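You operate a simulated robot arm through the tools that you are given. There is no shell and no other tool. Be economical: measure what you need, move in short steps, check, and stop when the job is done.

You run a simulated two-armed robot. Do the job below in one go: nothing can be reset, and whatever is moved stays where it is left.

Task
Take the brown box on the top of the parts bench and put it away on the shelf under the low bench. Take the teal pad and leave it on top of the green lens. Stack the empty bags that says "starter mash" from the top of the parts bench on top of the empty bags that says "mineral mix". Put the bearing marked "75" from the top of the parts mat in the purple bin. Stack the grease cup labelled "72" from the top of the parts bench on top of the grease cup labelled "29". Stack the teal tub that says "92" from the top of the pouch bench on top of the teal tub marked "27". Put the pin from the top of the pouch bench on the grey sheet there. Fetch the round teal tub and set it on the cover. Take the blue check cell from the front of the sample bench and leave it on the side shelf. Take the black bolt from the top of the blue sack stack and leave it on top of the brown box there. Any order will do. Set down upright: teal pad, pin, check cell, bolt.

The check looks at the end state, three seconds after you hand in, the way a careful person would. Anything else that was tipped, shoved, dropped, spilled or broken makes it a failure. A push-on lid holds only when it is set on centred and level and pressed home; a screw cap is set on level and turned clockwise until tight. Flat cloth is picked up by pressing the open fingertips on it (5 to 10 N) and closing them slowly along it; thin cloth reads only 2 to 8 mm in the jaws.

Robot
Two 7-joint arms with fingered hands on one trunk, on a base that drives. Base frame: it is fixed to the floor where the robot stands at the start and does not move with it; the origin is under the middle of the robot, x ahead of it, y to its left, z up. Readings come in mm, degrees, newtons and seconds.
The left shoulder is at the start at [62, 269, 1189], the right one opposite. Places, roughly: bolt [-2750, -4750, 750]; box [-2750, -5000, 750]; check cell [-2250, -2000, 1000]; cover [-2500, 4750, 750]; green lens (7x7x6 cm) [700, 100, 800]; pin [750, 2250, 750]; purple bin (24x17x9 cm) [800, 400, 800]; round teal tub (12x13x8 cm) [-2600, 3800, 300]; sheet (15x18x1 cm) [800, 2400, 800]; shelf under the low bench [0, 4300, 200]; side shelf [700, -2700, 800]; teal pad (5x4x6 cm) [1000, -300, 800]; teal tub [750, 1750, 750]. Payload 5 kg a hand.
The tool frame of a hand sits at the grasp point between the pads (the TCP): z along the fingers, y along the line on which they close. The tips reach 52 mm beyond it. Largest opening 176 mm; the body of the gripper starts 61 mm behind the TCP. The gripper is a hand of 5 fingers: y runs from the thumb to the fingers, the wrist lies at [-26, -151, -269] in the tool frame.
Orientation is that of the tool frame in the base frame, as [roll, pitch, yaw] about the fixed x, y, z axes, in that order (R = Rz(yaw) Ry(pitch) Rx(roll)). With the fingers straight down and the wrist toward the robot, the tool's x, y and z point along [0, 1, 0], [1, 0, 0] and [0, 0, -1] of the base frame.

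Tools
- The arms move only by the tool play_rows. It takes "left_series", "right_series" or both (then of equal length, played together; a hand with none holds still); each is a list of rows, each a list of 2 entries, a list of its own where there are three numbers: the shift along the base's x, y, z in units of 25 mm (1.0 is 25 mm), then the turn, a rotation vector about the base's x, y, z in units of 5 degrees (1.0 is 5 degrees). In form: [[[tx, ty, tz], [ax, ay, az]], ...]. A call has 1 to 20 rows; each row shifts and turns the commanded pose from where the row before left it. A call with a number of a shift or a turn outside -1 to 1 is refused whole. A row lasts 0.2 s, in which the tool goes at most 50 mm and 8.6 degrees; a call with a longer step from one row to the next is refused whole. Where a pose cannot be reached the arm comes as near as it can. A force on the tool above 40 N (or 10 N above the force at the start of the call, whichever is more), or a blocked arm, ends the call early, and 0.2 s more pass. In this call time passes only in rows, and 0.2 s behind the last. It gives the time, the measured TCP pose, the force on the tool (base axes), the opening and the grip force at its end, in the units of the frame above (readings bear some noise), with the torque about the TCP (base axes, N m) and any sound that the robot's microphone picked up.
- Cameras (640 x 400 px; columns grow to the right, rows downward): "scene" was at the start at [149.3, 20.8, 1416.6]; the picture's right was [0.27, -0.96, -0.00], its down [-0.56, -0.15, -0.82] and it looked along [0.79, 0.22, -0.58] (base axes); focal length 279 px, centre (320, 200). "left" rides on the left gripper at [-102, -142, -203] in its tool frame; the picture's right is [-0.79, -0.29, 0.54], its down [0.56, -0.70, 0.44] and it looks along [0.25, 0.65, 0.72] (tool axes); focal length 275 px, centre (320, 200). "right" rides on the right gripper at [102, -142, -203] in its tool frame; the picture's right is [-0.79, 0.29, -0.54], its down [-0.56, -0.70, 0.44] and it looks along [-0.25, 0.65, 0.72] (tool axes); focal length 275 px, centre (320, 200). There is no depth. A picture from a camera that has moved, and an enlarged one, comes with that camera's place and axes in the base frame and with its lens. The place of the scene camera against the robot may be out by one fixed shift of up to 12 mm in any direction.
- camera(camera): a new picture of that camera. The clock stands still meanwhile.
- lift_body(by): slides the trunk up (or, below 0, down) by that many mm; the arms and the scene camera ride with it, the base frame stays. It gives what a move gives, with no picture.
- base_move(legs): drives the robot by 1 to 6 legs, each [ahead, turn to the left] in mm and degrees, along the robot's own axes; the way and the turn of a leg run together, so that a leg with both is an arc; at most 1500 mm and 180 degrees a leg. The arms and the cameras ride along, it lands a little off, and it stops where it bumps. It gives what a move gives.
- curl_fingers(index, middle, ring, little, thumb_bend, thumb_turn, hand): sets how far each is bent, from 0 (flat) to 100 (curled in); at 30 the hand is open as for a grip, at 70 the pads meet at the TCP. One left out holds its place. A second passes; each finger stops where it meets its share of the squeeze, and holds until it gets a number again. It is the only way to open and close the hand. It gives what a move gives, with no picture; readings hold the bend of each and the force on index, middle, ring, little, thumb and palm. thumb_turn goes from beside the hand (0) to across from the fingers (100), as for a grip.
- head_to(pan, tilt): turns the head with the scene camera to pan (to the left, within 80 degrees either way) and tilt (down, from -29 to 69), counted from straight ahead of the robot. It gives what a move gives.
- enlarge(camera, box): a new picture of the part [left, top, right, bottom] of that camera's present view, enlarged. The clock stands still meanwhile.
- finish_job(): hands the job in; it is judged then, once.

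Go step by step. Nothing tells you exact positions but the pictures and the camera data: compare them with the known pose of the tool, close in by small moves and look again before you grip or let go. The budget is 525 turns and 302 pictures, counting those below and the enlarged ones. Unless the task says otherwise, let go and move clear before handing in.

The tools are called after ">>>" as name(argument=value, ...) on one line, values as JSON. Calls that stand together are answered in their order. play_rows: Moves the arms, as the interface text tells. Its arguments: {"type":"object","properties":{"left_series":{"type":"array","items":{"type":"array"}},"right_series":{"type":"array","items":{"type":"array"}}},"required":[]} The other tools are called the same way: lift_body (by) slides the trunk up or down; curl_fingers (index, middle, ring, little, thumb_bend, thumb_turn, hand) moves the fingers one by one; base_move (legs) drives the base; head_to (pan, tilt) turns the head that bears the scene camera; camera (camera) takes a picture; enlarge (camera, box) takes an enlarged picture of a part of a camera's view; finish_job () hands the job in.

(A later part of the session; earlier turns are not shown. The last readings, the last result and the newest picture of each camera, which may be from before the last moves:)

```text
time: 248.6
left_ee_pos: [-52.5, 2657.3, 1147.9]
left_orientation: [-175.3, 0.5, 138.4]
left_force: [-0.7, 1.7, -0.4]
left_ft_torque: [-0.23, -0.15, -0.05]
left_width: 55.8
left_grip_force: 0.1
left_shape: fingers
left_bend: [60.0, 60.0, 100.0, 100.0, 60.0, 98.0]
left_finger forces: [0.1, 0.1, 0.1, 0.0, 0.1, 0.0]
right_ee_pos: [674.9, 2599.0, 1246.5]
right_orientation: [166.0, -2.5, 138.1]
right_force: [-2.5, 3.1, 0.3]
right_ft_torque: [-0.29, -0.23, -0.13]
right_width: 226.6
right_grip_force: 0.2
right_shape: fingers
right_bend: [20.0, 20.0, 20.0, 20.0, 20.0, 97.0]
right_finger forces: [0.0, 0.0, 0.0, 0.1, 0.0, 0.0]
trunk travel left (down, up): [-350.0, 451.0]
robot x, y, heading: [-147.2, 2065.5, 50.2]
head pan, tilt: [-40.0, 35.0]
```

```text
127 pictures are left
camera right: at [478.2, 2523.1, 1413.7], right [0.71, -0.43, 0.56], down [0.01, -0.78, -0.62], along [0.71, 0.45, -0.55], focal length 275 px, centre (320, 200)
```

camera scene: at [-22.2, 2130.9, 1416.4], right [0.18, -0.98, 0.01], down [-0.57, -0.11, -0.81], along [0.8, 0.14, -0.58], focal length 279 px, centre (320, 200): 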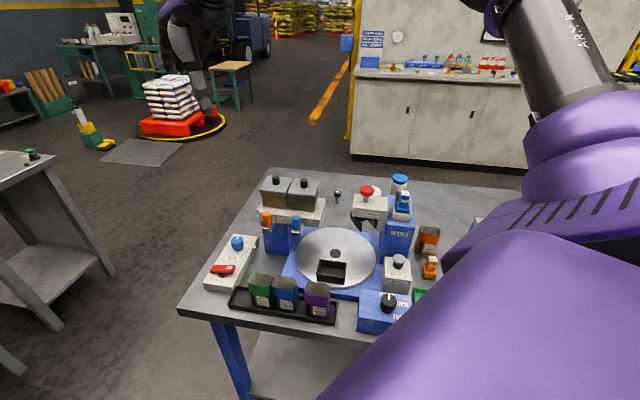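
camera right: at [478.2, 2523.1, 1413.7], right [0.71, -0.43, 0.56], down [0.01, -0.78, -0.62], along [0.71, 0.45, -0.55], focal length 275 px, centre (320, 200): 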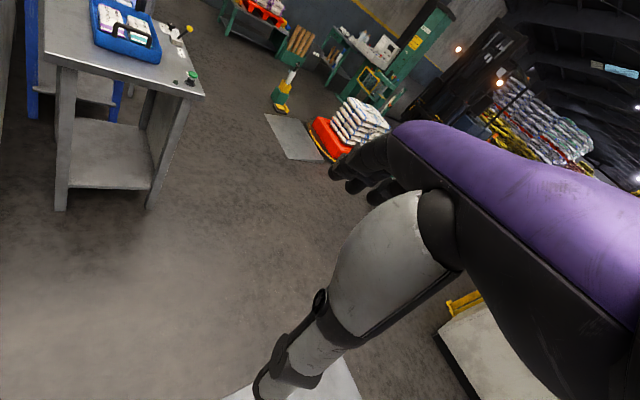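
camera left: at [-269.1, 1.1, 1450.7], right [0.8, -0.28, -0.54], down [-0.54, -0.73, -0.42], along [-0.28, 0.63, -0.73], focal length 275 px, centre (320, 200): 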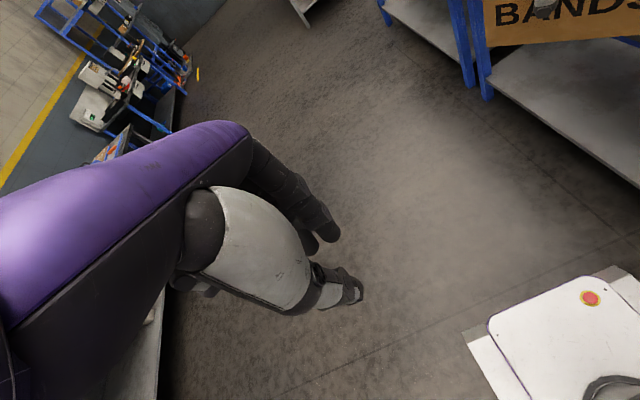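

I'll zoom in on this bench to find the pin, the grey sheet and the tubs.

>>> enlarge(camera="scene", box=[180, 160, 440, 340])

>>> head_to(pan=-62, tilt=35)

>>> camera(camera="scene")

```text
2.22 times, centred on (310, 250) of scene
camera zoom: at [-22.2, 2130.9, 1416.4], right [0.18, -0.98, 0.01], down [-0.57, -0.11, -0.81], along [0.8, 0.14, -0.58], focal length 621 px, centre (342, 89)
```

zoom: 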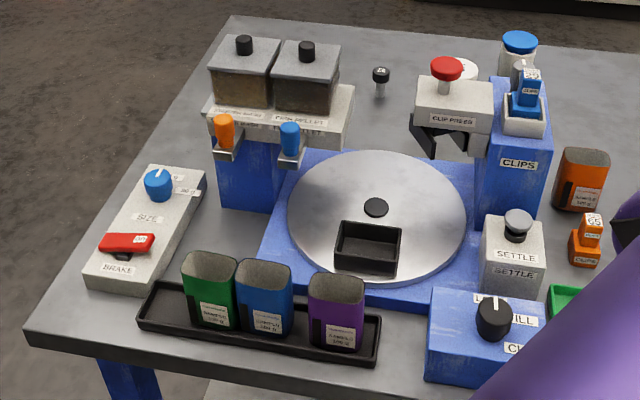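

```text
time: 249.5
left_ee_pos: [-51.7, 2656.0, 1148.0]
left_orientation: [-175.5, 0.3, 138.5]
left_force: [-0.6, 0.2, -0.2]
left_ft_torque: [0.03, -0.1, -0.01]
left_width: 55.7
left_grip_force: 0.1
left_shape: fingers
left_bend: [60.0, 60.0, 100.0, 100.0, 60.0, 98.0]
left_finger forces: [0.1, 0.0, 0.0, 0.1, 0.0, 0.1]
right_ee_pos: [674.8, 2595.9, 1246.9]
right_orientation: [166.0, -2.7, 138.2]
right_force: [-0.5, -0.1, 0.6]
right_ft_torque: [-0.05, -0.05, -0.06]
right_width: 226.4
right_grip_force: 0.0
right_shape: fingers
right_bend: [20.0, 20.0, 20.0, 20.0, 20.0, 98.0]
right_finger forces: [0.0, 0.1, 0.1, 0.1, 0.1, 0.1]
trunk travel left (down, up): [-350.0, 451.0]
robot x, y, heading: [-144.4, 2061.3, 50.3]
head pan, tilt: [-62.0, 35.0]
```

```text
125 pictures are left
camera scene: at [-21.8, 2095.9, 1416.6], right [-0.2, -0.98, 0.01], down [-0.57, 0.11, -0.82], along [0.8, -0.17, -0.58], focal length 279 px, centre (320, 200)
```

scene: 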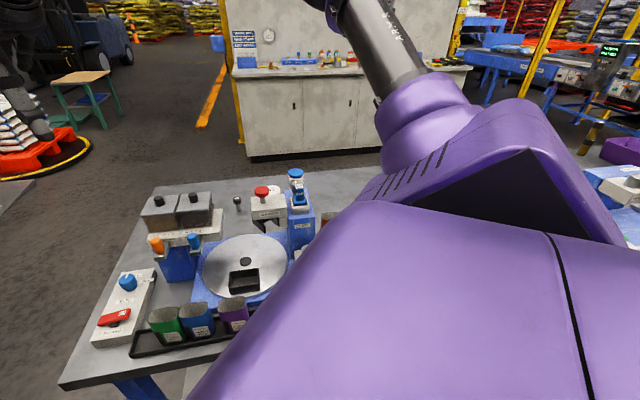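

The pin looks to be the black-headed one near (815, 2213). I'll bring the right hand over this bench for a top view to find the sheet.

>>> play_rows(right_series=[[[0, -1, 0], [0, 0, -0.8]], [[0, -1, 0], [0, 0, -0.8]], [[0, -1, 0], [0, 0, -0.8]], [[0, -1, 0], [0, 0, -0.8]], [[0, -1, 0], [0, 0, -0.8]], [[0, -1, 0], [0, 0, -0.8]], [[0, -1, 0], [0, 0, -0.8]], [[0, -1, 0], [0, 0, -0.8]], [[0, -1, 0], [0, 0, -0.8]], [[0, -1, 0], [0, 0, -0.8]], [[0, -1, 0], [0, 0, -0.8]], [[0, 0, 0], [0, 0, -0.8]], [[0, 0, 0], [0, 0.9, 0]], [[0, 0, 0], [0, 0.9, 0]], [[0, 0, 0], [0, 0.9, 0]]])

>>> camera(camera="right")

```text
time: 252.7
left_ee_pos: [-51.2, 2654.7, 1148.6]
left_orientation: [-175.4, 0.3, 138.4]
left_force: [0.7, -0.5, -0.2]
left_ft_torque: [0.06, 0.01, 0.01]
left_width: 55.5
left_grip_force: 0.1
left_shape: fingers
left_bend: [60.0, 60.0, 100.0, 100.0, 60.0, 98.0]
left_finger forces: [0.1, 0.0, 0.0, 0.0, 0.0, 0.0]
right_ee_pos: [676.6, 2322.2, 1245.2]
right_orientation: [179.8, -2.5, 89.5]
right_force: [0.4, 0.1, -0.3]
right_ft_torque: [0.05, 0.07, 0.02]
right_width: 226.6
right_grip_force: 0.0
right_shape: fingers
right_bend: [20.0, 20.0, 20.0, 20.0, 20.0, 98.0]
right_finger forces: [0.0, 0.0, 0.1, 0.1, 0.0, 0.0]
trunk travel left (down, up): [-350.0, 451.0]
robot x, y, heading: [-145.2, 2061.0, 50.3]
head pan, tilt: [-62.0, 35.0]
```

```text
124 pictures are left
camera right: at [533.9, 2415.6, 1451.5], right [0.28, -0.82, 0.51], down [-0.71, -0.53, -0.47], along [0.65, -0.23, -0.72], focal length 275 px, centre (320, 200)
```

right: 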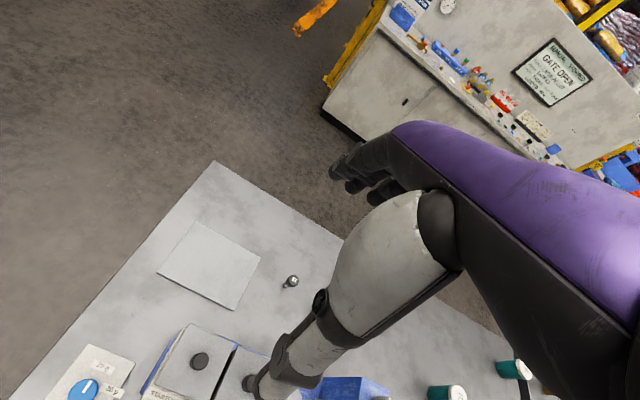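

Found them: the grey sheet lies behind the hoppers and the pin stands beside it. I'll zoom.

>>> enlarge(camera="right", box=[150, 210, 310, 310])

>>> enlarge(camera="right", box=[400, 330, 560, 400])

```text
4.00 times, centred on (230, 260) of right
camera zoom: at [533.9, 2415.6, 1451.5], right [0.28, -0.82, 0.51], down [-0.71, -0.53, -0.47], along [0.65, -0.23, -0.72], focal length 1101 px, centre (680, -40)
```

zoom: 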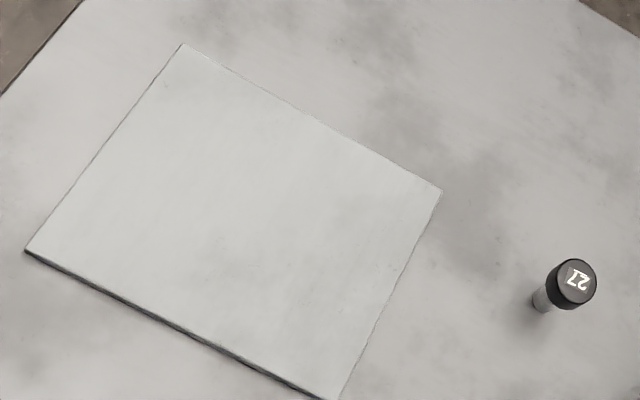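

```text
4.00 times, centred on (480, 365) of right
camera zoom: at [533.9, 2415.6, 1451.5], right [0.28, -0.82, 0.51], down [-0.71, -0.53, -0.47], along [0.65, -0.23, -0.72], focal length 1101 px, centre (-320, -460)
```

zoom: 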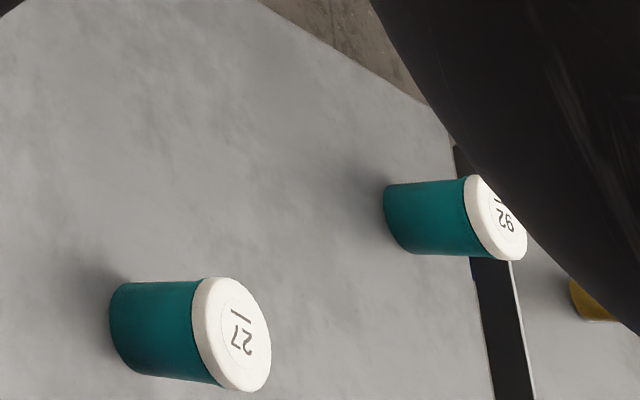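

The pin (marked 27) is at (809, 2212) and the sheet spans x 701–839, y 2302–2481. I'll set a pinch and go above the pin.

>>> curl_fingers(hand="right", index=57, middle=57, ring=100, little=100, thumb_bend=57)

>>> play_rows(right_series=[[[0.55, -0.45, 0], [-0.5, 0, 0]], [[0.55, -0.45, -0.5], [0, 0, 0]], [[0.55, -0.45, -1], [0, 0, 0]], [[0.55, -0.45, -1], [0, 0, 0]], [[0.55, -0.45, -1], [0, 0, 0]], [[0.55, -0.45, -1], [0, 0, 0]], [[0.55, -0.45, -1], [0, 0, 0]], [[0.55, -0.45, -1], [0, 0, 0]], [[0.55, -0.45, -1], [0, 0, 0]], [[0.4, -0.35, -1], [0, 0, 0]], [[0, 0, -1], [0, 0, 0]]])

>>> enlarge(camera="right", box=[220, 180, 380, 280])

>>> camera(camera="scene")

```text
time: 253.7
left_ee_pos: [-52.5, 2656.2, 1147.6]
left_orientation: [-175.3, 0.3, 138.4]
left_force: [-0.8, -0.1, -0.3]
left_ft_torque: [-0.01, 0.0, 0.0]
left_width: 55.7
left_grip_force: 0.0
left_shape: fingers
left_bend: [60.0, 60.0, 100.0, 100.0, 60.0, 98.0]
left_finger forces: [0.0, 0.1, 0.1, 0.0, 0.1, 0.1]
right_ee_pos: [675.9, 2321.3, 1244.9]
right_orientation: [179.7, -2.5, 89.5]
right_force: [0.8, -0.9, 1.1]
right_ft_torque: [-0.01, -0.03, 0.05]
right_width: 73.2
right_grip_force: 0.1
right_shape: fingers
right_bend: [56.0, 56.0, 95.0, 94.0, 56.0, 98.0]
right_finger forces: [0.1, 0.0, 0.1, 0.0, 0.0, 0.1]
trunk travel left (down, up): [-350.0, 451.0]
robot x, y, heading: [-146.1, 2063.8, 50.3]
head pan, tilt: [-62.0, 35.0]
```

```text
time: 256.1
left_ee_pos: [-50.1, 2656.6, 1146.9]
left_orientation: [-175.2, 0.5, 138.5]
left_force: [1.3, 0.0, -1.0]
left_ft_torque: [-0.06, 0.12, -0.01]
left_width: 55.5
left_grip_force: 0.1
left_shape: fingers
left_bend: [60.0, 60.0, 100.0, 100.0, 60.0, 98.0]
left_finger forces: [0.0, 0.0, 0.0, 0.0, 0.0, 0.1]
right_ee_pos: [808.9, 2212.7, 1006.6]
right_orientation: [179.7, -0.1, 89.4]
right_force: [0.8, 1.5, 0.4]
right_ft_torque: [-0.07, 0.16, 0.02]
right_width: 73.2
right_grip_force: 0.0
right_shape: fingers
right_bend: [56.0, 56.0, 100.0, 100.0, 56.0, 98.0]
right_finger forces: [0.0, 0.0, 0.0, 0.0, 0.0, 0.1]
trunk travel left (down, up): [-350.0, 451.0]
robot x, y, heading: [-145.5, 2066.5, 50.0]
head pan, tilt: [-62.0, 35.0]
```

```text
4.00 times, centred on (300, 230) of right
camera zoom: at [667.4, 2316.4, 1208.6], right [0.28, -0.79, 0.54], down [-0.7, -0.55, -0.45], along [0.65, -0.26, -0.71], focal length 1101 px, centre (400, 80)
```

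zoom: 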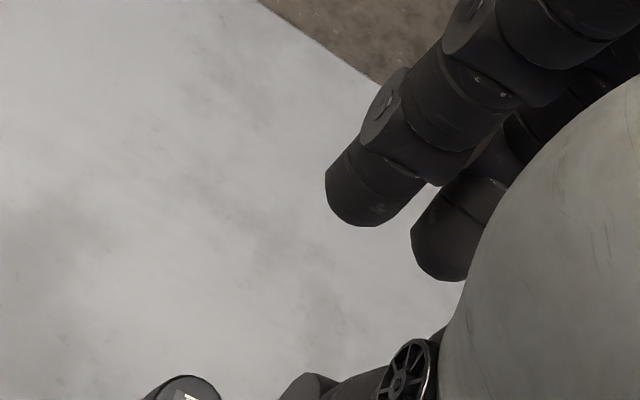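

```text
120 pictures are left
camera scene: at [-20.2, 2096.4, 1416.2], right [-0.2, -0.98, 0.01], down [-0.57, 0.11, -0.81], along [0.8, -0.17, -0.58], focal length 279 px, centre (320, 200)
```

scene: 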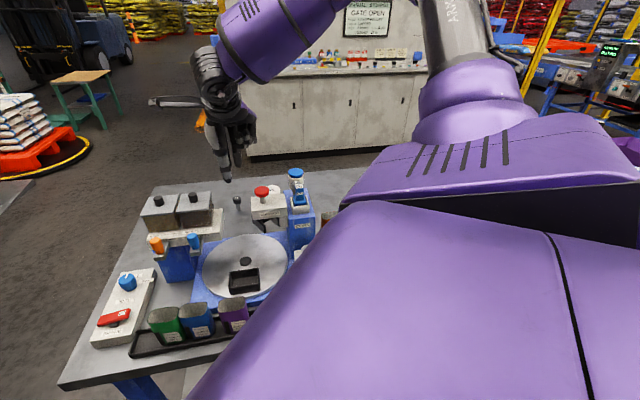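

I'll lower to about z=915 and zoom again.

>>> play_rows(right_series=[[[0, 0, -1], [0, 0, 0]], [[0, 0, -1], [0, 0, 0]], [[0, 0, -1], [0, 0, 0]], [[0, 0, -0.7], [0, 0, 0]]])

>>> enlarge(camera="right", box=[200, 200, 360, 300])

>>> enlarge(camera="scene", box=[190, 140, 290, 230])

```text
time: 257.1
left_ee_pos: [-53.0, 2656.1, 1149.0]
left_orientation: [-175.4, 0.4, 138.4]
left_force: [-0.2, -0.1, -0.3]
left_ft_torque: [0.01, -0.02, 0.03]
left_width: 55.6
left_grip_force: 0.1
left_shape: fingers
left_bend: [60.0, 60.0, 100.0, 100.0, 60.0, 98.0]
left_finger forces: [0.1, 0.1, 0.1, 0.0, 0.0, 0.0]
right_ee_pos: [810.9, 2212.7, 915.4]
right_orientation: [179.5, -0.1, 89.5]
right_force: [0.3, 0.5, 0.9]
right_ft_torque: [-0.1, 0.0, 0.0]
right_width: 73.2
right_grip_force: 0.1
right_shape: fingers
right_bend: [56.0, 56.0, 100.0, 100.0, 56.0, 98.0]
right_finger forces: [0.0, 0.0, 0.0, 0.0, 0.0, 0.0]
trunk travel left (down, up): [-350.0, 451.0]
robot x, y, heading: [-146.9, 2063.8, 50.3]
head pan, tilt: [-62.0, 35.0]
```

```text
4.00 times, centred on (280, 250) of right
camera zoom: at [666.8, 2316.2, 1117.5], right [0.27, -0.79, 0.54], down [-0.7, -0.55, -0.45], along [0.65, -0.26, -0.71], focal length 1101 px, centre (480, 0)
```

zoom: 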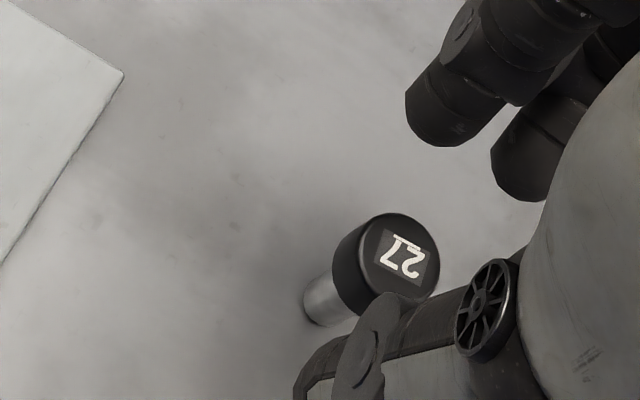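

```text
4.44 times, centred on (240, 185) of scene
camera zoom: at [-21.0, 2096.0, 1416.4], right [-0.2, -0.98, 0.01], down [-0.57, 0.11, -0.82], along [0.8, -0.17, -0.58], focal length 1242 px, centre (676, 267)
```

zoom: 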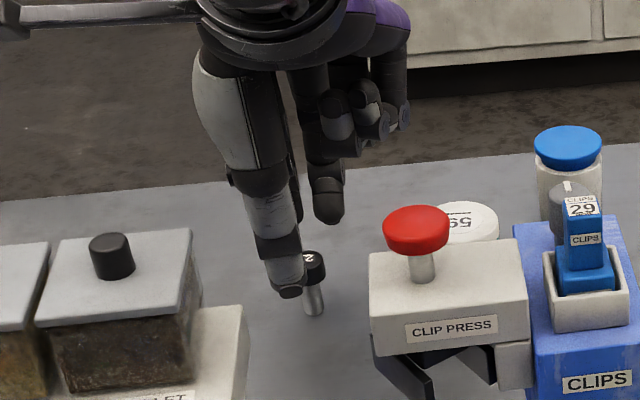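

The pin head is at about (810, 2211), near z=858. I'll lower to z≈886 and close.

>>> play_rows(right_series=[[[0, -0.05, -0.6], [0, 0, 0]], [[0, 0, -0.5], [0, 0, 0]]])

>>> curl_fingers(hand="right", index=64, middle=64, thumb_bend=64)

>>> enlarge(camera="right", box=[200, 200, 360, 300])

>>> enlarge(camera="scene", box=[205, 160, 285, 220])

```text
time: 257.7
left_ee_pos: [-51.9, 2656.3, 1148.1]
left_orientation: [-175.4, 0.3, 138.5]
left_force: [-0.2, 0.2, 0.4]
left_ft_torque: [0.04, -0.03, -0.01]
left_width: 55.7
left_grip_force: 0.1
left_shape: fingers
left_bend: [60.0, 60.0, 100.0, 100.0, 60.0, 98.0]
left_finger forces: [0.0, 0.0, 0.0, 0.0, 0.0, 0.1]
right_ee_pos: [811.3, 2212.4, 887.6]
right_orientation: [179.5, -0.1, 89.4]
right_force: [0.1, 0.2, 1.0]
right_ft_torque: [-0.07, 0.01, 0.02]
right_width: 73.6
right_grip_force: 0.0
right_shape: fingers
right_bend: [56.0, 56.0, 100.0, 100.0, 56.0, 98.0]
right_finger forces: [0.1, 0.0, 0.0, 0.0, 0.1, 0.1]
trunk travel left (down, up): [-350.0, 451.0]
robot x, y, heading: [-146.0, 2064.9, 50.0]
head pan, tilt: [-62.0, 35.0]
```

```text
time: 258.7
left_ee_pos: [-50.6, 2656.4, 1146.9]
left_orientation: [-175.2, 0.5, 138.5]
left_force: [-0.6, 0.3, 0.1]
left_ft_torque: [0.01, -0.01, 0.01]
left_width: 55.6
left_grip_force: 0.0
left_shape: fingers
left_bend: [60.0, 60.0, 100.0, 100.0, 60.0, 98.0]
left_finger forces: [0.0, 0.0, 0.0, 0.0, 0.1, 0.0]
right_ee_pos: [810.0, 2211.1, 887.0]
right_orientation: [179.6, -0.1, 89.4]
right_force: [0.5, 0.9, -0.5]
right_ft_torque: [-0.03, -0.01, -0.01]
right_width: 38.5
right_grip_force: 0.1
right_shape: fingers
right_bend: [64.0, 64.0, 100.0, 100.0, 64.0, 98.0]
right_finger forces: [0.1, 0.0, 0.0, 0.1, 0.0, 0.0]
trunk travel left (down, up): [-350.0, 451.0]
robot x, y, heading: [-145.6, 2062.7, 50.5]
head pan, tilt: [-62.0, 35.0]
```

```text
4.00 times, centred on (280, 250) of right
camera zoom: at [667.1, 2314.6, 1090.0], right [0.28, -0.79, 0.54], down [-0.7, -0.55, -0.45], along [0.65, -0.26, -0.71], focal length 1101 px, centre (480, 0)
```

zoom: 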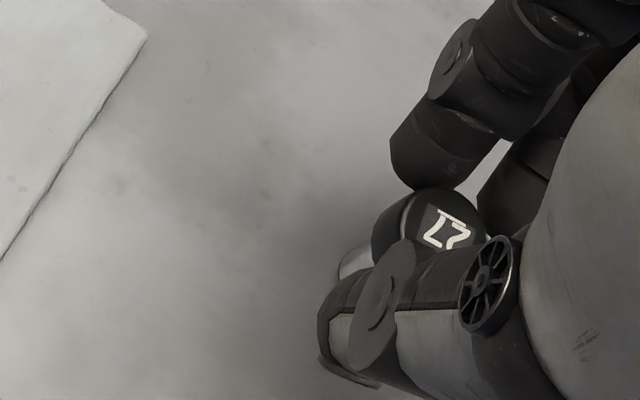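

```text
6.67 times, centred on (245, 190) of scene
camera zoom: at [-21.0, 2095.9, 1416.4], right [-0.2, -0.98, 0.01], down [-0.57, 0.11, -0.82], along [0.8, -0.17, -0.58], focal length 1863 px, centre (820, 267)
```

zoom: 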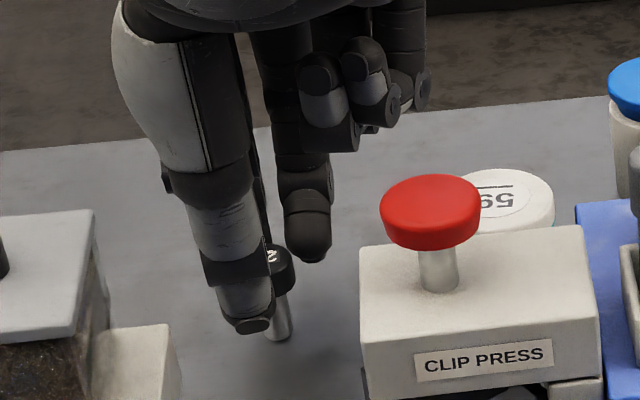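

The pin is between thumb and fingers, so I'll close.

>>> curl_fingers(hand="right", index=71, middle=71, thumb_bend=71)

>>> enlarge(camera="right", box=[200, 200, 360, 300])

>>> enlarge(camera="scene", box=[205, 160, 285, 220])

```text
time: 259.7
left_ee_pos: [-51.2, 2655.7, 1147.5]
left_orientation: [-175.3, 0.4, 138.5]
left_force: [-0.7, 0.0, -0.8]
left_ft_torque: [-0.01, 0.0, -0.01]
left_width: 55.7
left_grip_force: 0.1
left_shape: fingers
left_bend: [60.0, 60.0, 100.0, 100.0, 60.0, 98.0]
left_finger forces: [0.1, 0.0, 0.0, 0.0, 0.0, 0.0]
right_ee_pos: [809.8, 2211.9, 887.7]
right_orientation: [179.7, -0.1, 89.5]
right_force: [0.3, -0.6, -0.1]
right_ft_torque: [0.0, -0.04, 0.01]
right_width: 27.0
right_grip_force: 10.7
right_shape: fingers
right_bend: [66.0, 69.0, 100.0, 100.0, 67.0, 97.0]
right_finger forces: [7.6, 3.4, 0.0, 0.0, 10.8, 0.0]
trunk travel left (down, up): [-350.0, 451.0]
robot x, y, heading: [-144.6, 2063.3, 50.4]
head pan, tilt: [-62.0, 35.0]
```

```text
4.00 times, centred on (280, 250) of right
camera zoom: at [667.1, 2314.7, 1089.9], right [0.28, -0.79, 0.54], down [-0.7, -0.55, -0.45], along [0.65, -0.26, -0.71], focal length 1101 px, centre (480, 0)
```

zoom: 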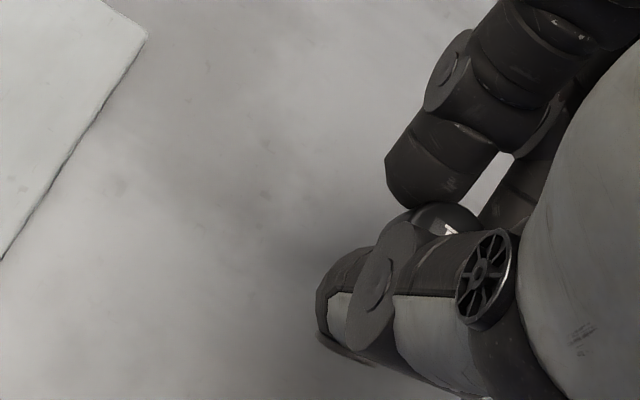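

```text
6.67 times, centred on (245, 190) of scene
camera zoom: at [-21.0, 2095.9, 1416.4], right [-0.2, -0.98, 0.01], down [-0.57, 0.11, -0.82], along [0.8, -0.17, -0.58], focal length 1863 px, centre (820, 267)
```

zoom: 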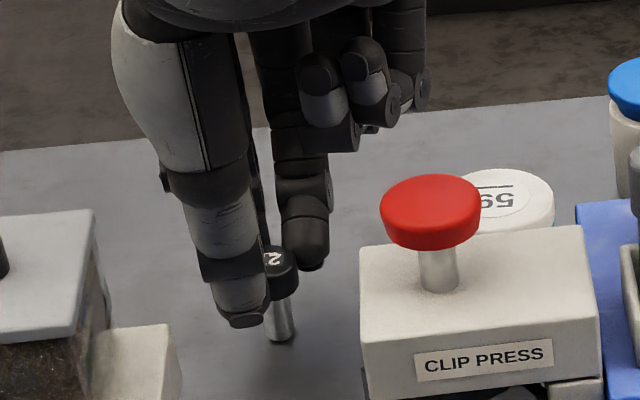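

The pin is held at 11 N. I'll lift it and move above the sheet at about (785, 2385).

>>> play_rows(right_series=[[[0, 0, 0.5], [0, 0, 0]], [[0, 0, 1], [0, 0, 0]], [[0, 0, 1], [0, 0, 0]], [[0, 0, 1], [0, 0, 0]], [[0, 0, 1], [0, 0, 0]], [[-0.15, 1, 0], [0, 0, 0]], [[-0.15, 1, 0], [0, 0, 0]], [[-0.15, 1, 0], [0, 0, 0]], [[-0.15, 1, 0], [0, 0, 0]], [[-0.15, 1, 0], [0, 0, 0]], [[-0.15, 1, 0], [0, 0, 0]], [[-0.15, 1, 0], [0, 0, 0]], [[0, 0, -1], [0, 0, 0]], [[0, 0, -1], [0, 0, 0]]])

>>> camera(camera="right")

>>> enlarge(camera="scene", box=[140, 120, 300, 260])

```text
time: 262.7
left_ee_pos: [-51.8, 2657.1, 1147.3]
left_orientation: [-175.3, 0.4, 138.4]
left_force: [0.0, 0.8, -0.1]
left_ft_torque: [-0.07, 0.06, -0.04]
left_width: 55.6
left_grip_force: 0.1
left_shape: fingers
left_bend: [60.0, 60.0, 100.0, 100.0, 60.0, 98.0]
left_finger forces: [0.1, 0.0, 0.1, 0.0, 0.0, 0.0]
right_ee_pos: [783.6, 2387.1, 948.5]
right_orientation: [179.6, 0.0, 89.5]
right_force: [1.1, 0.1, -0.1]
right_ft_torque: [-0.16, 0.07, 0.0]
right_width: 26.9
right_grip_force: 9.8
right_shape: fingers
right_bend: [66.0, 69.0, 100.0, 100.0, 67.0, 97.0]
right_finger forces: [7.6, 3.6, 0.0, 0.0, 10.5, 0.0]
trunk travel left (down, up): [-350.0, 451.0]
robot x, y, heading: [-149.4, 2064.3, 50.2]
head pan, tilt: [-62.0, 35.0]
```

```text
113 pictures are left
camera right: at [641.0, 2490.4, 1151.4], right [0.28, -0.79, 0.54], down [-0.7, -0.55, -0.45], along [0.65, -0.26, -0.71], focal length 275 px, centre (320, 200)
```

right: 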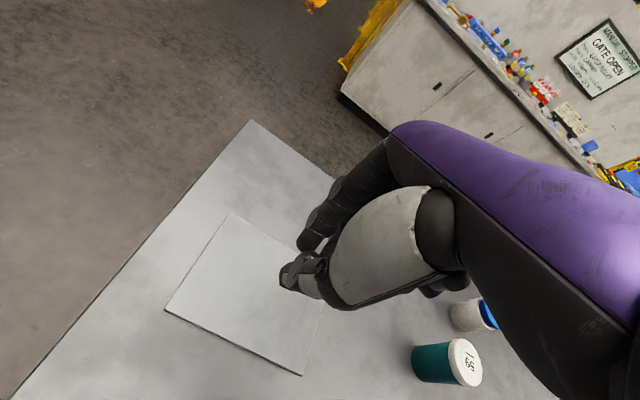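

```text
2.86 times, centred on (220, 190) of scene
camera zoom: at [-20.4, 2096.7, 1416.2], right [-0.2, -0.98, 0.01], down [-0.57, 0.11, -0.81], along [0.8, -0.17, -0.58], focal length 798 px, centre (606, 229)
```

zoom: 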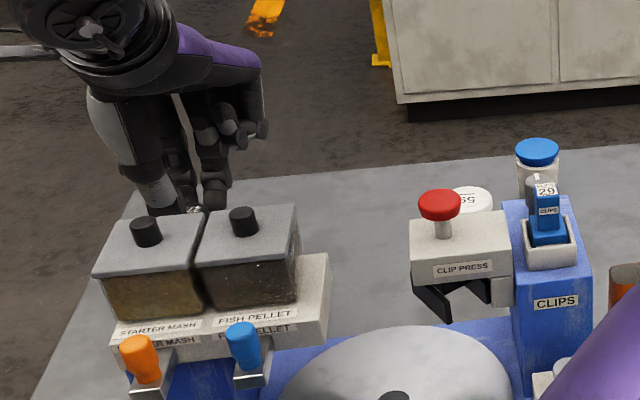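

The pin is over the middle of the sheet. I'll lower to contact.

>>> play_rows(right_series=[[[-0.2, 0, -0.7], [0, 0, 0]], [[0, 0, -0.6], [0, 0, 0]], [[0, 0, -0.4], [0, 0, 0]], [[0, 0, -0.15], [0, 0, 0]], [[0, 0, -0.12], [0, 0, 0]]])

>>> enlarge(camera="right", box=[200, 200, 360, 300])

```text
time: 263.9
left_ee_pos: [-51.8, 2656.2, 1147.8]
left_orientation: [-175.3, 0.4, 138.5]
left_force: [0.9, 0.3, -0.1]
left_ft_torque: [-0.03, 0.02, 0.02]
left_width: 55.3
left_grip_force: 0.1
left_shape: fingers
left_bend: [60.0, 60.0, 100.0, 100.0, 60.0, 98.0]
left_finger forces: [0.0, 0.0, 0.0, 0.1, 0.0, 0.1]
right_ee_pos: [778.4, 2386.1, 900.5]
right_orientation: [179.6, 0.1, 89.3]
right_force: [-0.2, -0.9, -2.0]
right_ft_torque: [-0.05, 0.0, 0.0]
right_width: 26.8
right_grip_force: 11.0
right_shape: fingers
right_bend: [66.0, 69.0, 100.0, 100.0, 67.0, 97.0]
right_finger forces: [7.6, 3.7, 0.1, 0.0, 10.5, 0.0]
trunk travel left (down, up): [-350.0, 451.0]
robot x, y, heading: [-144.0, 2060.6, 50.2]
head pan, tilt: [-62.0, 35.0]
```

```text
4.00 times, centred on (280, 250) of right
camera zoom: at [635.7, 2489.9, 1103.1], right [0.28, -0.79, 0.54], down [-0.7, -0.55, -0.45], along [0.65, -0.26, -0.71], focal length 1101 px, centre (480, 0)
```

zoom: 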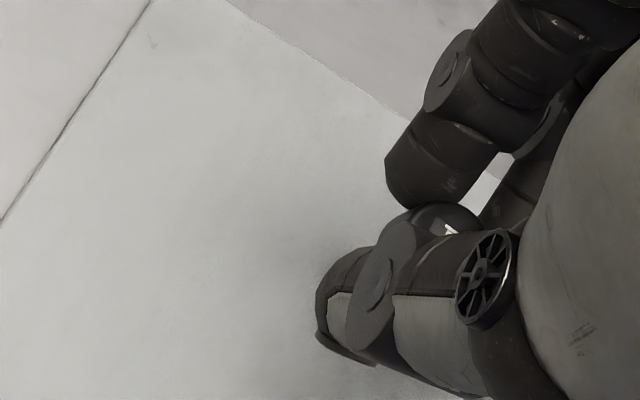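

No contact yet, so I'll lower in 2 mm steps until it touches.

>>> play_rows(right_series=[[[0, 0, -0.08], [0, 0, 0]], [[0, 0, -0.08], [0, 0, 0]], [[0, 0, -0.08], [0, 0, 0]]])

```text
time: 264.7
left_ee_pos: [-51.5, 2655.2, 1147.1]
left_orientation: [-175.4, 0.4, 138.4]
left_force: [0.0, 0.2, -0.1]
left_ft_torque: [0.01, 0.01, -0.01]
left_width: 55.3
left_grip_force: 0.1
left_shape: fingers
left_bend: [60.0, 60.0, 100.0, 100.0, 60.0, 98.0]
left_finger forces: [0.1, 0.0, 0.1, 0.0, 0.0, 0.0]
right_ee_pos: [778.3, 2386.2, 894.7]
right_orientation: [179.5, -0.1, 89.4]
right_force: [1.0, 0.4, 2.1]
right_ft_torque: [0.0, -0.01, 0.01]
right_width: 26.9
right_grip_force: 11.6
right_shape: fingers
right_bend: [66.0, 69.0, 100.0, 100.0, 67.0, 97.0]
right_finger forces: [8.0, 3.9, 0.1, 0.0, 10.7, 0.0]
trunk travel left (down, up): [-350.0, 451.0]
robot x, y, heading: [-146.5, 2065.8, 50.4]
head pan, tilt: [-62.0, 35.0]
```

Contact is just starting. I'll lower 1.5 mm more and release gently.

>>> play_rows(right_series=[[[0, 0, -0.06], [0, 0, 0]]])

>>> curl_fingers(hand="right", index=64, middle=64, thumb_bend=65)

>>> curl_fingers(hand="right", index=55, middle=55, thumb_bend=55)

>>> play_rows(right_series=[[[0, 0, 0.5], [0, 0, 0]], [[0, 0, 1], [0, 0, 0]], [[0, 0, 1], [0, 0, 0]], [[0, 0, 1], [0, 0, 0]], [[0, 0, 1], [0, 0, 0]], [[0, 0, 1], [0, 0, 0]], [[0, 0, 1], [0, 0, 0]], [[0, 0, 1], [0, 0, 0]]])

>>> camera(camera="right")

```text
time: 265.1
left_ee_pos: [-52.2, 2656.8, 1148.3]
left_orientation: [-175.5, 0.4, 138.4]
left_force: [0.4, -0.9, -0.1]
left_ft_torque: [-0.01, -0.03, -0.01]
left_width: 55.8
left_grip_force: 0.1
left_shape: fingers
left_bend: [60.0, 60.0, 100.0, 100.0, 60.0, 98.0]
left_finger forces: [0.1, 0.0, 0.1, 0.0, 0.0, 0.0]
right_ee_pos: [777.7, 2386.4, 893.7]
right_orientation: [179.4, 0.0, 89.4]
right_force: [0.9, 0.7, 8.7]
right_ft_torque: [0.03, -0.03, 0.01]
right_width: 26.9
right_grip_force: 12.6
right_shape: fingers
right_bend: [66.0, 71.0, 100.0, 100.0, 67.0, 97.0]
right_finger forces: [8.9, 4.3, 0.1, 0.0, 11.3, 0.1]
trunk travel left (down, up): [-350.0, 451.0]
robot x, y, heading: [-147.4, 2065.3, 50.2]
head pan, tilt: [-62.0, 35.0]
```

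```text
time: 266.1
left_ee_pos: [-51.5, 2655.8, 1148.0]
left_orientation: [-175.3, 0.4, 138.3]
left_force: [0.0, -0.3, -0.4]
left_ft_torque: [0.01, -0.04, -0.02]
left_width: 55.5
left_grip_force: 0.1
left_shape: fingers
left_bend: [60.0, 60.0, 100.0, 100.0, 60.0, 98.0]
left_finger forces: [0.0, 0.0, 0.0, 0.0, 0.0, 0.0]
right_ee_pos: [779.3, 2386.3, 892.9]
right_orientation: [179.7, 0.0, 89.4]
right_force: [-0.3, -0.6, 0.5]
right_ft_torque: [0.01, 0.01, -0.02]
right_width: 36.1
right_grip_force: 0.0
right_shape: fingers
right_bend: [64.0, 64.0, 100.0, 100.0, 65.0, 97.0]
right_finger forces: [0.0, 0.1, 0.1, 0.0, 0.1, 0.0]
trunk travel left (down, up): [-350.0, 451.0]
robot x, y, heading: [-143.5, 2063.4, 50.5]
head pan, tilt: [-62.0, 35.0]
```

```text
time: 267.1
left_ee_pos: [-50.7, 2656.6, 1148.5]
left_orientation: [-175.3, 0.4, 138.5]
left_force: [0.6, -0.3, 0.2]
left_ft_torque: [-0.01, 0.01, 0.0]
left_width: 55.5
left_grip_force: 0.1
left_shape: fingers
left_bend: [60.0, 60.0, 100.0, 100.0, 60.0, 98.0]
left_finger forces: [0.0, 0.1, 0.1, 0.1, 0.0, 0.0]
right_ee_pos: [779.0, 2386.2, 894.2]
right_orientation: [179.6, 0.1, 89.5]
right_force: [-1.0, 0.4, 0.0]
right_ft_torque: [0.03, 0.02, 0.02]
right_width: 77.4
right_grip_force: 0.1
right_shape: fingers
right_bend: [55.0, 55.0, 100.0, 100.0, 55.0, 97.0]
right_finger forces: [0.1, 0.0, 0.1, 0.1, 0.0, 0.0]
trunk travel left (down, up): [-350.0, 451.0]
robot x, y, heading: [-147.4, 2062.6, 50.3]
head pan, tilt: [-62.0, 35.0]
```

```text
time: 268.9
left_ee_pos: [-51.0, 2655.9, 1146.9]
left_orientation: [-175.4, 0.5, 138.4]
left_force: [-0.1, -0.6, -0.3]
left_ft_torque: [0.04, -0.09, 0.01]
left_width: 55.7
left_grip_force: 0.0
left_shape: fingers
left_bend: [60.0, 60.0, 100.0, 100.0, 60.0, 98.0]
left_finger forces: [0.0, 0.0, 0.1, 0.0, 0.0, 0.1]
right_ee_pos: [778.3, 2385.4, 1081.6]
right_orientation: [179.5, 0.0, 89.4]
right_force: [0.0, 0.0, 0.1]
right_ft_torque: [0.0, -0.13, 0.01]
right_width: 77.2
right_grip_force: 0.1
right_shape: fingers
right_bend: [55.0, 55.0, 100.0, 100.0, 55.0, 97.0]
right_finger forces: [0.1, 0.0, 0.1, 0.0, 0.0, 0.0]
trunk travel left (down, up): [-350.0, 451.0]
robot x, y, heading: [-146.5, 2065.4, 50.4]
head pan, tilt: [-62.0, 35.0]
```

```text
110 pictures are left
camera right: at [635.0, 2488.9, 1283.7], right [0.28, -0.79, 0.54], down [-0.7, -0.55, -0.45], along [0.65, -0.26, -0.71], focal length 275 px, centre (320, 200)
```

right: 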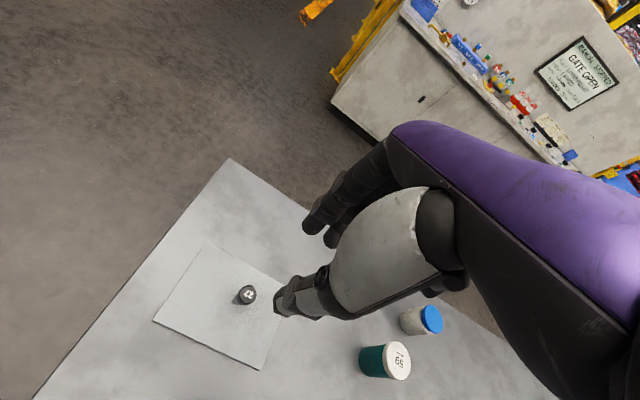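

The pin stands upright on the sheet. Tub 27 is near (730, 1690) and tub 92 near (911, 1372), so I'll raise the hand and shift the base about 460 mm south.

>>> play_rows(right_series=[[[-0.5, -0.5, 1], [0, 0, 0]], [[-0.5, -0.5, 1], [0, 0, 0]], [[-0.5, -0.5, 1], [0, 0, 0]], [[-0.5, -0.5, 1], [0, 0, 0]]])

>>> base_move(legs=[[0, 40], [-470, 0], [0, -40]])

>>> play_rows(right_series=[[[0.3, -1, 0], [0, 0, 0]], [[0.3, -1, 0], [0, 0, 0]], [[0.3, -1, 0], [0, 0, 0]], [[0.3, -1, 0], [0, 0, 0]], [[0.3, -1, 0], [0, 0, 0]], [[0.3, -1, 0], [0, 0, 0]], [[0.3, -1, 0], [0, 0, 0]], [[0.3, -1, 0], [0, 0, 0]], [[0.3, -1, 0], [0, 0, 0]], [[0.3, -1, 0], [0, 0, 0]]])

>>> camera(camera="right")

>>> camera(camera="scene")

```text
time: 269.9
left_ee_pos: [-52.1, 2654.8, 1148.8]
left_orientation: [-175.4, 0.4, 138.4]
left_force: [-0.4, -0.6, 0.1]
left_ft_torque: [0.1, -0.07, 0.02]
left_width: 55.6
left_grip_force: 0.0
left_shape: fingers
left_bend: [60.0, 60.0, 100.0, 100.0, 60.0, 98.0]
left_finger forces: [0.1, 0.1, 0.1, 0.0, 0.0, 0.0]
right_ee_pos: [728.7, 2334.7, 1182.6]
right_orientation: [179.6, 0.0, 89.4]
right_force: [-0.8, -0.9, 0.0]
right_ft_torque: [0.1, -0.11, 0.0]
right_width: 77.3
right_grip_force: 0.1
right_shape: fingers
right_bend: [55.0, 55.0, 100.0, 100.0, 55.0, 97.0]
right_finger forces: [0.0, 0.0, 0.1, 0.0, 0.1, 0.0]
trunk travel left (down, up): [-350.0, 451.0]
robot x, y, heading: [-143.7, 2062.9, 50.1]
head pan, tilt: [-62.0, 35.0]
```

```text
time: 276.4
left_ee_pos: [-48.5, 2181.4, 1149.1]
left_orientation: [-175.5, 0.4, 138.1]
left_force: [1.1, -0.7, 0.4]
left_ft_torque: [0.19, 0.13, 0.02]
left_width: 55.5
left_grip_force: 0.0
left_shape: fingers
left_bend: [60.0, 60.0, 100.0, 100.0, 60.0, 98.0]
left_finger forces: [0.0, 0.0, 0.1, 0.1, 0.0, 0.0]
right_ee_pos: [731.2, 1855.3, 1179.9]
right_orientation: [179.8, -0.1, 89.0]
right_force: [2.0, -1.9, 0.0]
right_ft_torque: [0.2, 0.21, 0.07]
right_width: 77.3
right_grip_force: 0.0
right_shape: fingers
right_bend: [55.0, 55.0, 100.0, 100.0, 55.0, 98.0]
right_finger forces: [0.1, 0.1, 0.1, 0.0, 0.0, 0.1]
trunk travel left (down, up): [-350.0, 451.0]
robot x, y, heading: [-157.5, 1596.2, 50.0]
head pan, tilt: [-62.0, 35.0]
```

```text
time: 278.6
left_ee_pos: [-57.9, 2168.7, 1155.1]
left_orientation: [-176.2, 0.3, 138.0]
left_force: [0.0, -1.7, 0.2]
left_ft_torque: [0.04, 0.01, 0.0]
left_width: 55.8
left_grip_force: 0.1
left_shape: fingers
left_bend: [60.0, 60.0, 100.0, 100.0, 60.0, 98.0]
left_finger forces: [0.0, 0.0, 0.1, 0.0, 0.1, 0.0]
right_ee_pos: [796.0, 1595.0, 1192.6]
right_orientation: [179.0, -0.7, 89.2]
right_force: [0.2, -0.7, 0.5]
right_ft_torque: [0.07, 0.02, 0.0]
right_width: 77.5
right_grip_force: 0.1
right_shape: fingers
right_bend: [55.0, 55.0, 100.0, 100.0, 55.0, 98.0]
right_finger forces: [0.1, 0.0, 0.1, 0.0, 0.0, 0.0]
trunk travel left (down, up): [-350.0, 451.0]
robot x, y, heading: [-155.5, 1596.6, 50.0]
head pan, tilt: [-62.0, 35.0]
```

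```text
109 pictures are left
camera right: at [650.4, 1696.2, 1394.2], right [0.27, -0.8, 0.54], down [-0.7, -0.54, -0.46], along [0.66, -0.25, -0.71], focal length 275 px, centre (320, 200)
```

right: 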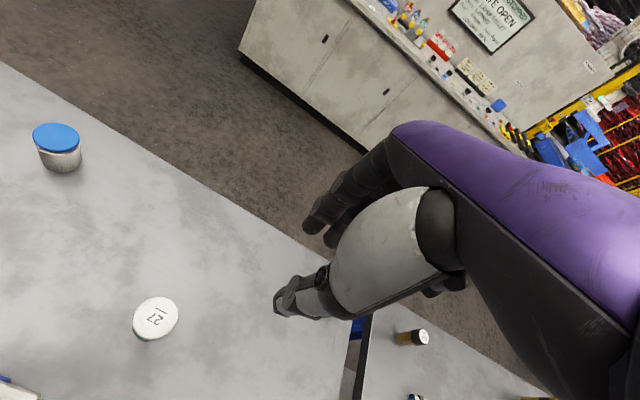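

```text
108 pictures are left
camera scene: at [-29.8, 1626.7, 1416.6], right [-0.21, -0.98, 0.01], down [-0.57, 0.11, -0.82], along [0.8, -0.18, -0.58], focal length 279 px, centre (320, 200)
```

scene: 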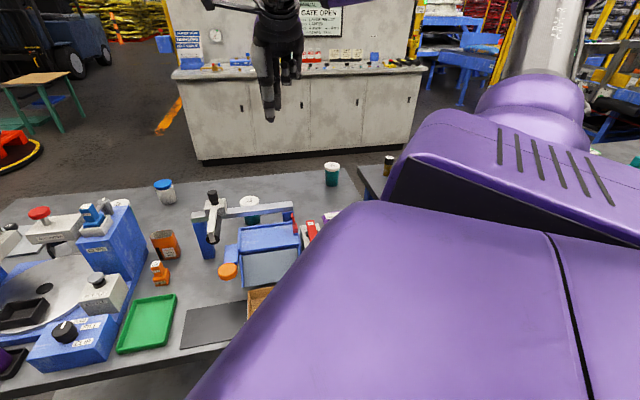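

Tub 27 is at (732, 1692) and tub 92 at (912, 1370). I'll open the hand to suit and go above tub 92.

>>> curl_fingers(hand="right", index=47, middle=47, ring=47, little=100, thumb_bend=47)

>>> play_rows(right_series=[[[0.46, -0.9, -0.5], [0, 0, 0]], [[0.46, -0.9, -0.7], [0, 0, 0]], [[0.46, -0.9, -0.7], [0, 0, 0]], [[0.46, -0.9, -0.7], [0, 0, 0]], [[0.46, -0.9, -0.7], [0, 0, 0]], [[0.46, -0.9, -0.7], [0, 0, 0]], [[0.46, -0.9, -0.7], [0, 0, 0]], [[0.46, -0.9, -0.7], [0, 0, 0]], [[0.46, -0.9, -0.7], [0, 0, 0]], [[0.46, -0.9, -0.7], [0, 0, 0]]])

>>> camera(camera="right")

```text
time: 279.6
left_ee_pos: [-58.5, 2169.5, 1154.5]
left_orientation: [-176.1, 0.4, 138.1]
left_force: [1.1, 0.8, -0.6]
left_ft_torque: [0.03, 0.01, -0.05]
left_width: 55.7
left_grip_force: 0.0
left_shape: fingers
left_bend: [60.0, 60.0, 100.0, 100.0, 60.0, 98.0]
left_finger forces: [0.0, 0.0, 0.0, 0.0, 0.0, 0.0]
right_ee_pos: [794.9, 1596.7, 1191.6]
right_orientation: [179.1, -0.6, 89.1]
right_force: [0.3, 0.2, 0.4]
right_ft_torque: [-0.04, -0.02, -0.03]
right_width: 112.6
right_grip_force: 0.0
right_shape: fingers
right_bend: [47.0, 47.0, 47.0, 100.0, 47.0, 98.0]
right_finger forces: [0.0, 0.0, 0.1, 0.0, 0.0, 0.0]
trunk travel left (down, up): [-350.0, 451.0]
robot x, y, heading: [-152.8, 1592.5, 49.9]
head pan, tilt: [-62.0, 35.0]
```

```text
time: 281.8
left_ee_pos: [-58.3, 2169.4, 1154.3]
left_orientation: [-176.1, 0.4, 138.1]
left_force: [1.7, -0.4, 0.8]
left_ft_torque: [0.07, 0.12, 0.02]
left_width: 55.6
left_grip_force: 0.0
left_shape: fingers
left_bend: [60.0, 60.0, 100.0, 100.0, 60.0, 98.0]
left_finger forces: [0.1, 0.0, 0.0, 0.1, 0.0, 0.0]
right_ee_pos: [912.3, 1369.0, 1020.8]
right_orientation: [179.3, -0.5, 89.2]
right_force: [0.1, -0.5, -1.3]
right_ft_torque: [0.08, 0.06, -0.02]
right_width: 112.6
right_grip_force: 0.0
right_shape: fingers
right_bend: [47.0, 47.0, 47.0, 100.0, 47.0, 98.0]
right_finger forces: [0.0, 0.0, 0.1, 0.1, 0.0, 0.0]
trunk travel left (down, up): [-350.0, 451.0]
robot x, y, heading: [-153.8, 1595.9, 49.9]
head pan, tilt: [-62.0, 35.0]
```

```text
107 pictures are left
camera right: at [767.1, 1470.9, 1222.4], right [0.27, -0.8, 0.54], down [-0.7, -0.54, -0.46], along [0.66, -0.26, -0.71], focal length 275 px, centre (320, 200)
```

right: 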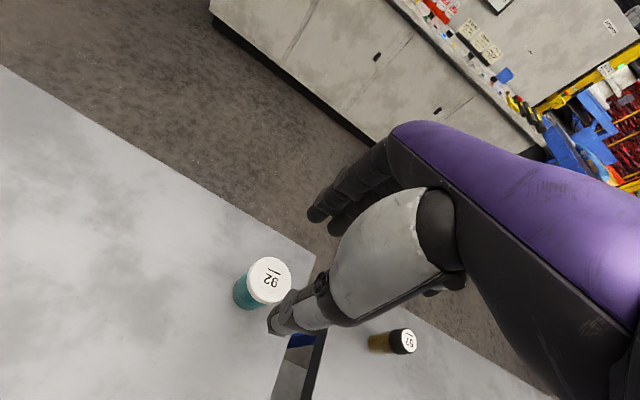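

Tub 92 is at about (914, 1375). I'll lower to z≈905.

>>> play_rows(right_series=[[[0.1, 0.2, -0.9], [0, 0, 0]], [[0, 0, -0.9], [0, 0, 0]], [[0, 0, -0.9], [0, 0, 0]], [[0, 0, -0.9], [0, 0, 0]], [[0, 0, -0.6], [0, 0, 0]], [[0, 0, -0.4], [0, 0, 0]]])

>>> enlarge(camera="right", box=[200, 180, 360, 280])

>>> enlarge(camera="scene", box=[290, 130, 370, 200])

```text
time: 283.2
left_ee_pos: [-58.3, 2169.6, 1154.2]
left_orientation: [-176.1, 0.4, 138.1]
left_force: [-0.1, 0.1, 0.2]
left_ft_torque: [0.03, -0.01, -0.01]
left_width: 55.8
left_grip_force: 0.0
left_shape: fingers
left_bend: [60.0, 60.0, 100.0, 100.0, 60.0, 98.0]
left_finger forces: [0.0, 0.0, 0.0, 0.0, 0.1, 0.0]
right_ee_pos: [912.6, 1375.1, 906.2]
right_orientation: [179.2, -0.7, 89.1]
right_force: [0.9, 0.1, 0.2]
right_ft_torque: [0.0, 0.02, -0.01]
right_width: 112.8
right_grip_force: 0.1
right_shape: fingers
right_bend: [47.0, 47.0, 47.0, 100.0, 47.0, 98.0]
right_finger forces: [0.0, 0.1, 0.0, 0.0, 0.0, 0.1]
trunk travel left (down, up): [-350.0, 451.0]
robot x, y, heading: [-157.6, 1597.7, 50.0]
head pan, tilt: [-62.0, 35.0]
```

```text
4.00 times, centred on (280, 230) of right
camera zoom: at [768.3, 1477.3, 1107.9], right [0.27, -0.8, 0.54], down [-0.7, -0.54, -0.46], along [0.66, -0.26, -0.71], focal length 1101 px, centre (480, 80)
```

zoom: 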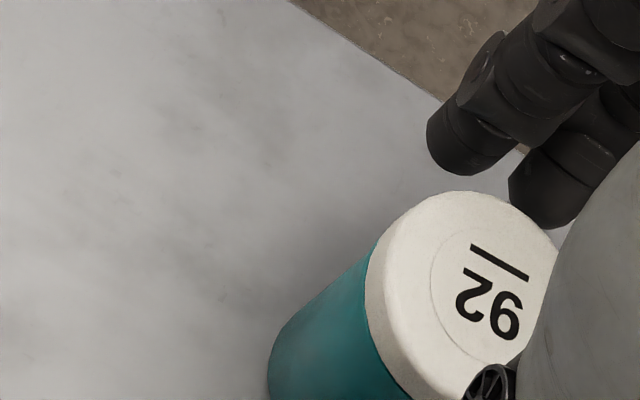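

```text
5.71 times, centred on (330, 165) of scene
camera zoom: at [-29.6, 1627.4, 1416.4], right [-0.21, -0.98, 0.01], down [-0.57, 0.11, -0.82], along [0.8, -0.18, -0.58], focal length 1597 px, centre (263, 400)
```

zoom: 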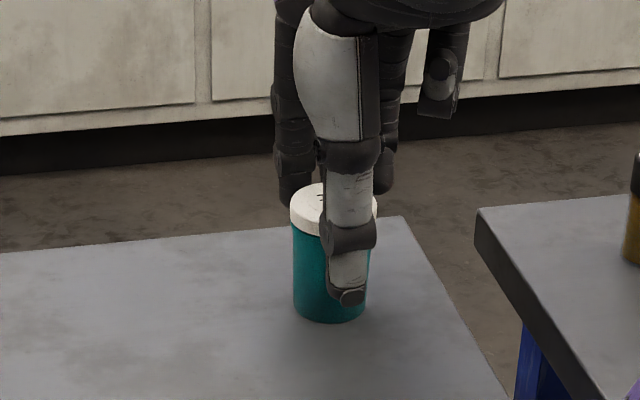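

The hand is aligned, so I'll nudge y by +3 and close.

>>> play_rows(right_series=[[[0, 0.12, 0], [0, 0, 0]]])

>>> curl_fingers(hand="right", index=64, middle=64, ring=64, thumb_bend=64)

>>> enlarge(camera="scene", box=[290, 130, 370, 200])

```text
time: 283.6
left_ee_pos: [-58.4, 2169.7, 1153.8]
left_orientation: [-176.1, 0.3, 138.1]
left_force: [0.3, 0.3, -0.3]
left_ft_torque: [-0.04, 0.02, 0.01]
left_width: 55.5
left_grip_force: 0.1
left_shape: fingers
left_bend: [60.0, 60.0, 100.0, 100.0, 60.0, 98.0]
left_finger forces: [0.1, 0.1, 0.1, 0.0, 0.0, 0.0]
right_ee_pos: [912.3, 1378.6, 904.8]
right_orientation: [179.1, -0.6, 89.0]
right_force: [0.8, 0.5, -0.3]
right_ft_torque: [0.0, 0.04, 0.02]
right_width: 112.9
right_grip_force: 0.0
right_shape: fingers
right_bend: [47.0, 47.0, 47.0, 100.0, 47.0, 98.0]
right_finger forces: [0.0, 0.0, 0.1, 0.0, 0.0, 0.0]
trunk travel left (down, up): [-350.0, 451.0]
robot x, y, heading: [-153.4, 1593.7, 50.0]
head pan, tilt: [-62.0, 35.0]
```

```text
time: 284.6
left_ee_pos: [-58.5, 2170.1, 1154.4]
left_orientation: [-176.1, 0.3, 138.2]
left_force: [0.1, 0.1, 0.0]
left_ft_torque: [0.05, 0.01, 0.02]
left_width: 55.6
left_grip_force: 0.0
left_shape: fingers
left_bend: [60.0, 60.0, 100.0, 100.0, 60.0, 98.0]
left_finger forces: [0.0, 0.1, 0.0, 0.0, 0.1, 0.1]
right_ee_pos: [913.2, 1378.6, 906.2]
right_orientation: [179.2, -0.6, 89.0]
right_force: [-0.6, -0.5, 0.1]
right_ft_torque: [0.03, 0.03, 0.01]
right_width: 57.1
right_grip_force: 10.1
right_shape: fingers
right_bend: [61.0, 61.0, 64.0, 100.0, 60.0, 97.0]
right_finger forces: [4.8, 5.4, 0.1, 0.1, 9.8, 0.0]
trunk travel left (down, up): [-350.0, 451.0]
robot x, y, heading: [-155.5, 1598.2, 50.1]
head pan, tilt: [-62.0, 35.0]
```

```text
5.71 times, centred on (330, 165) of scene
camera zoom: at [-29.8, 1627.4, 1416.4], right [-0.21, -0.98, 0.01], down [-0.57, 0.11, -0.82], along [0.8, -0.18, -0.58], focal length 1597 px, centre (263, 400)
```

zoom: 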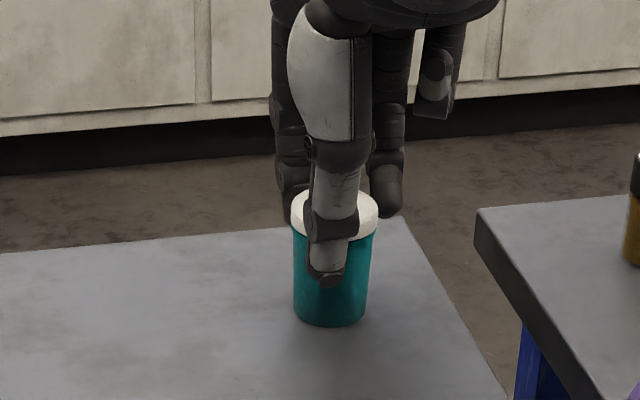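

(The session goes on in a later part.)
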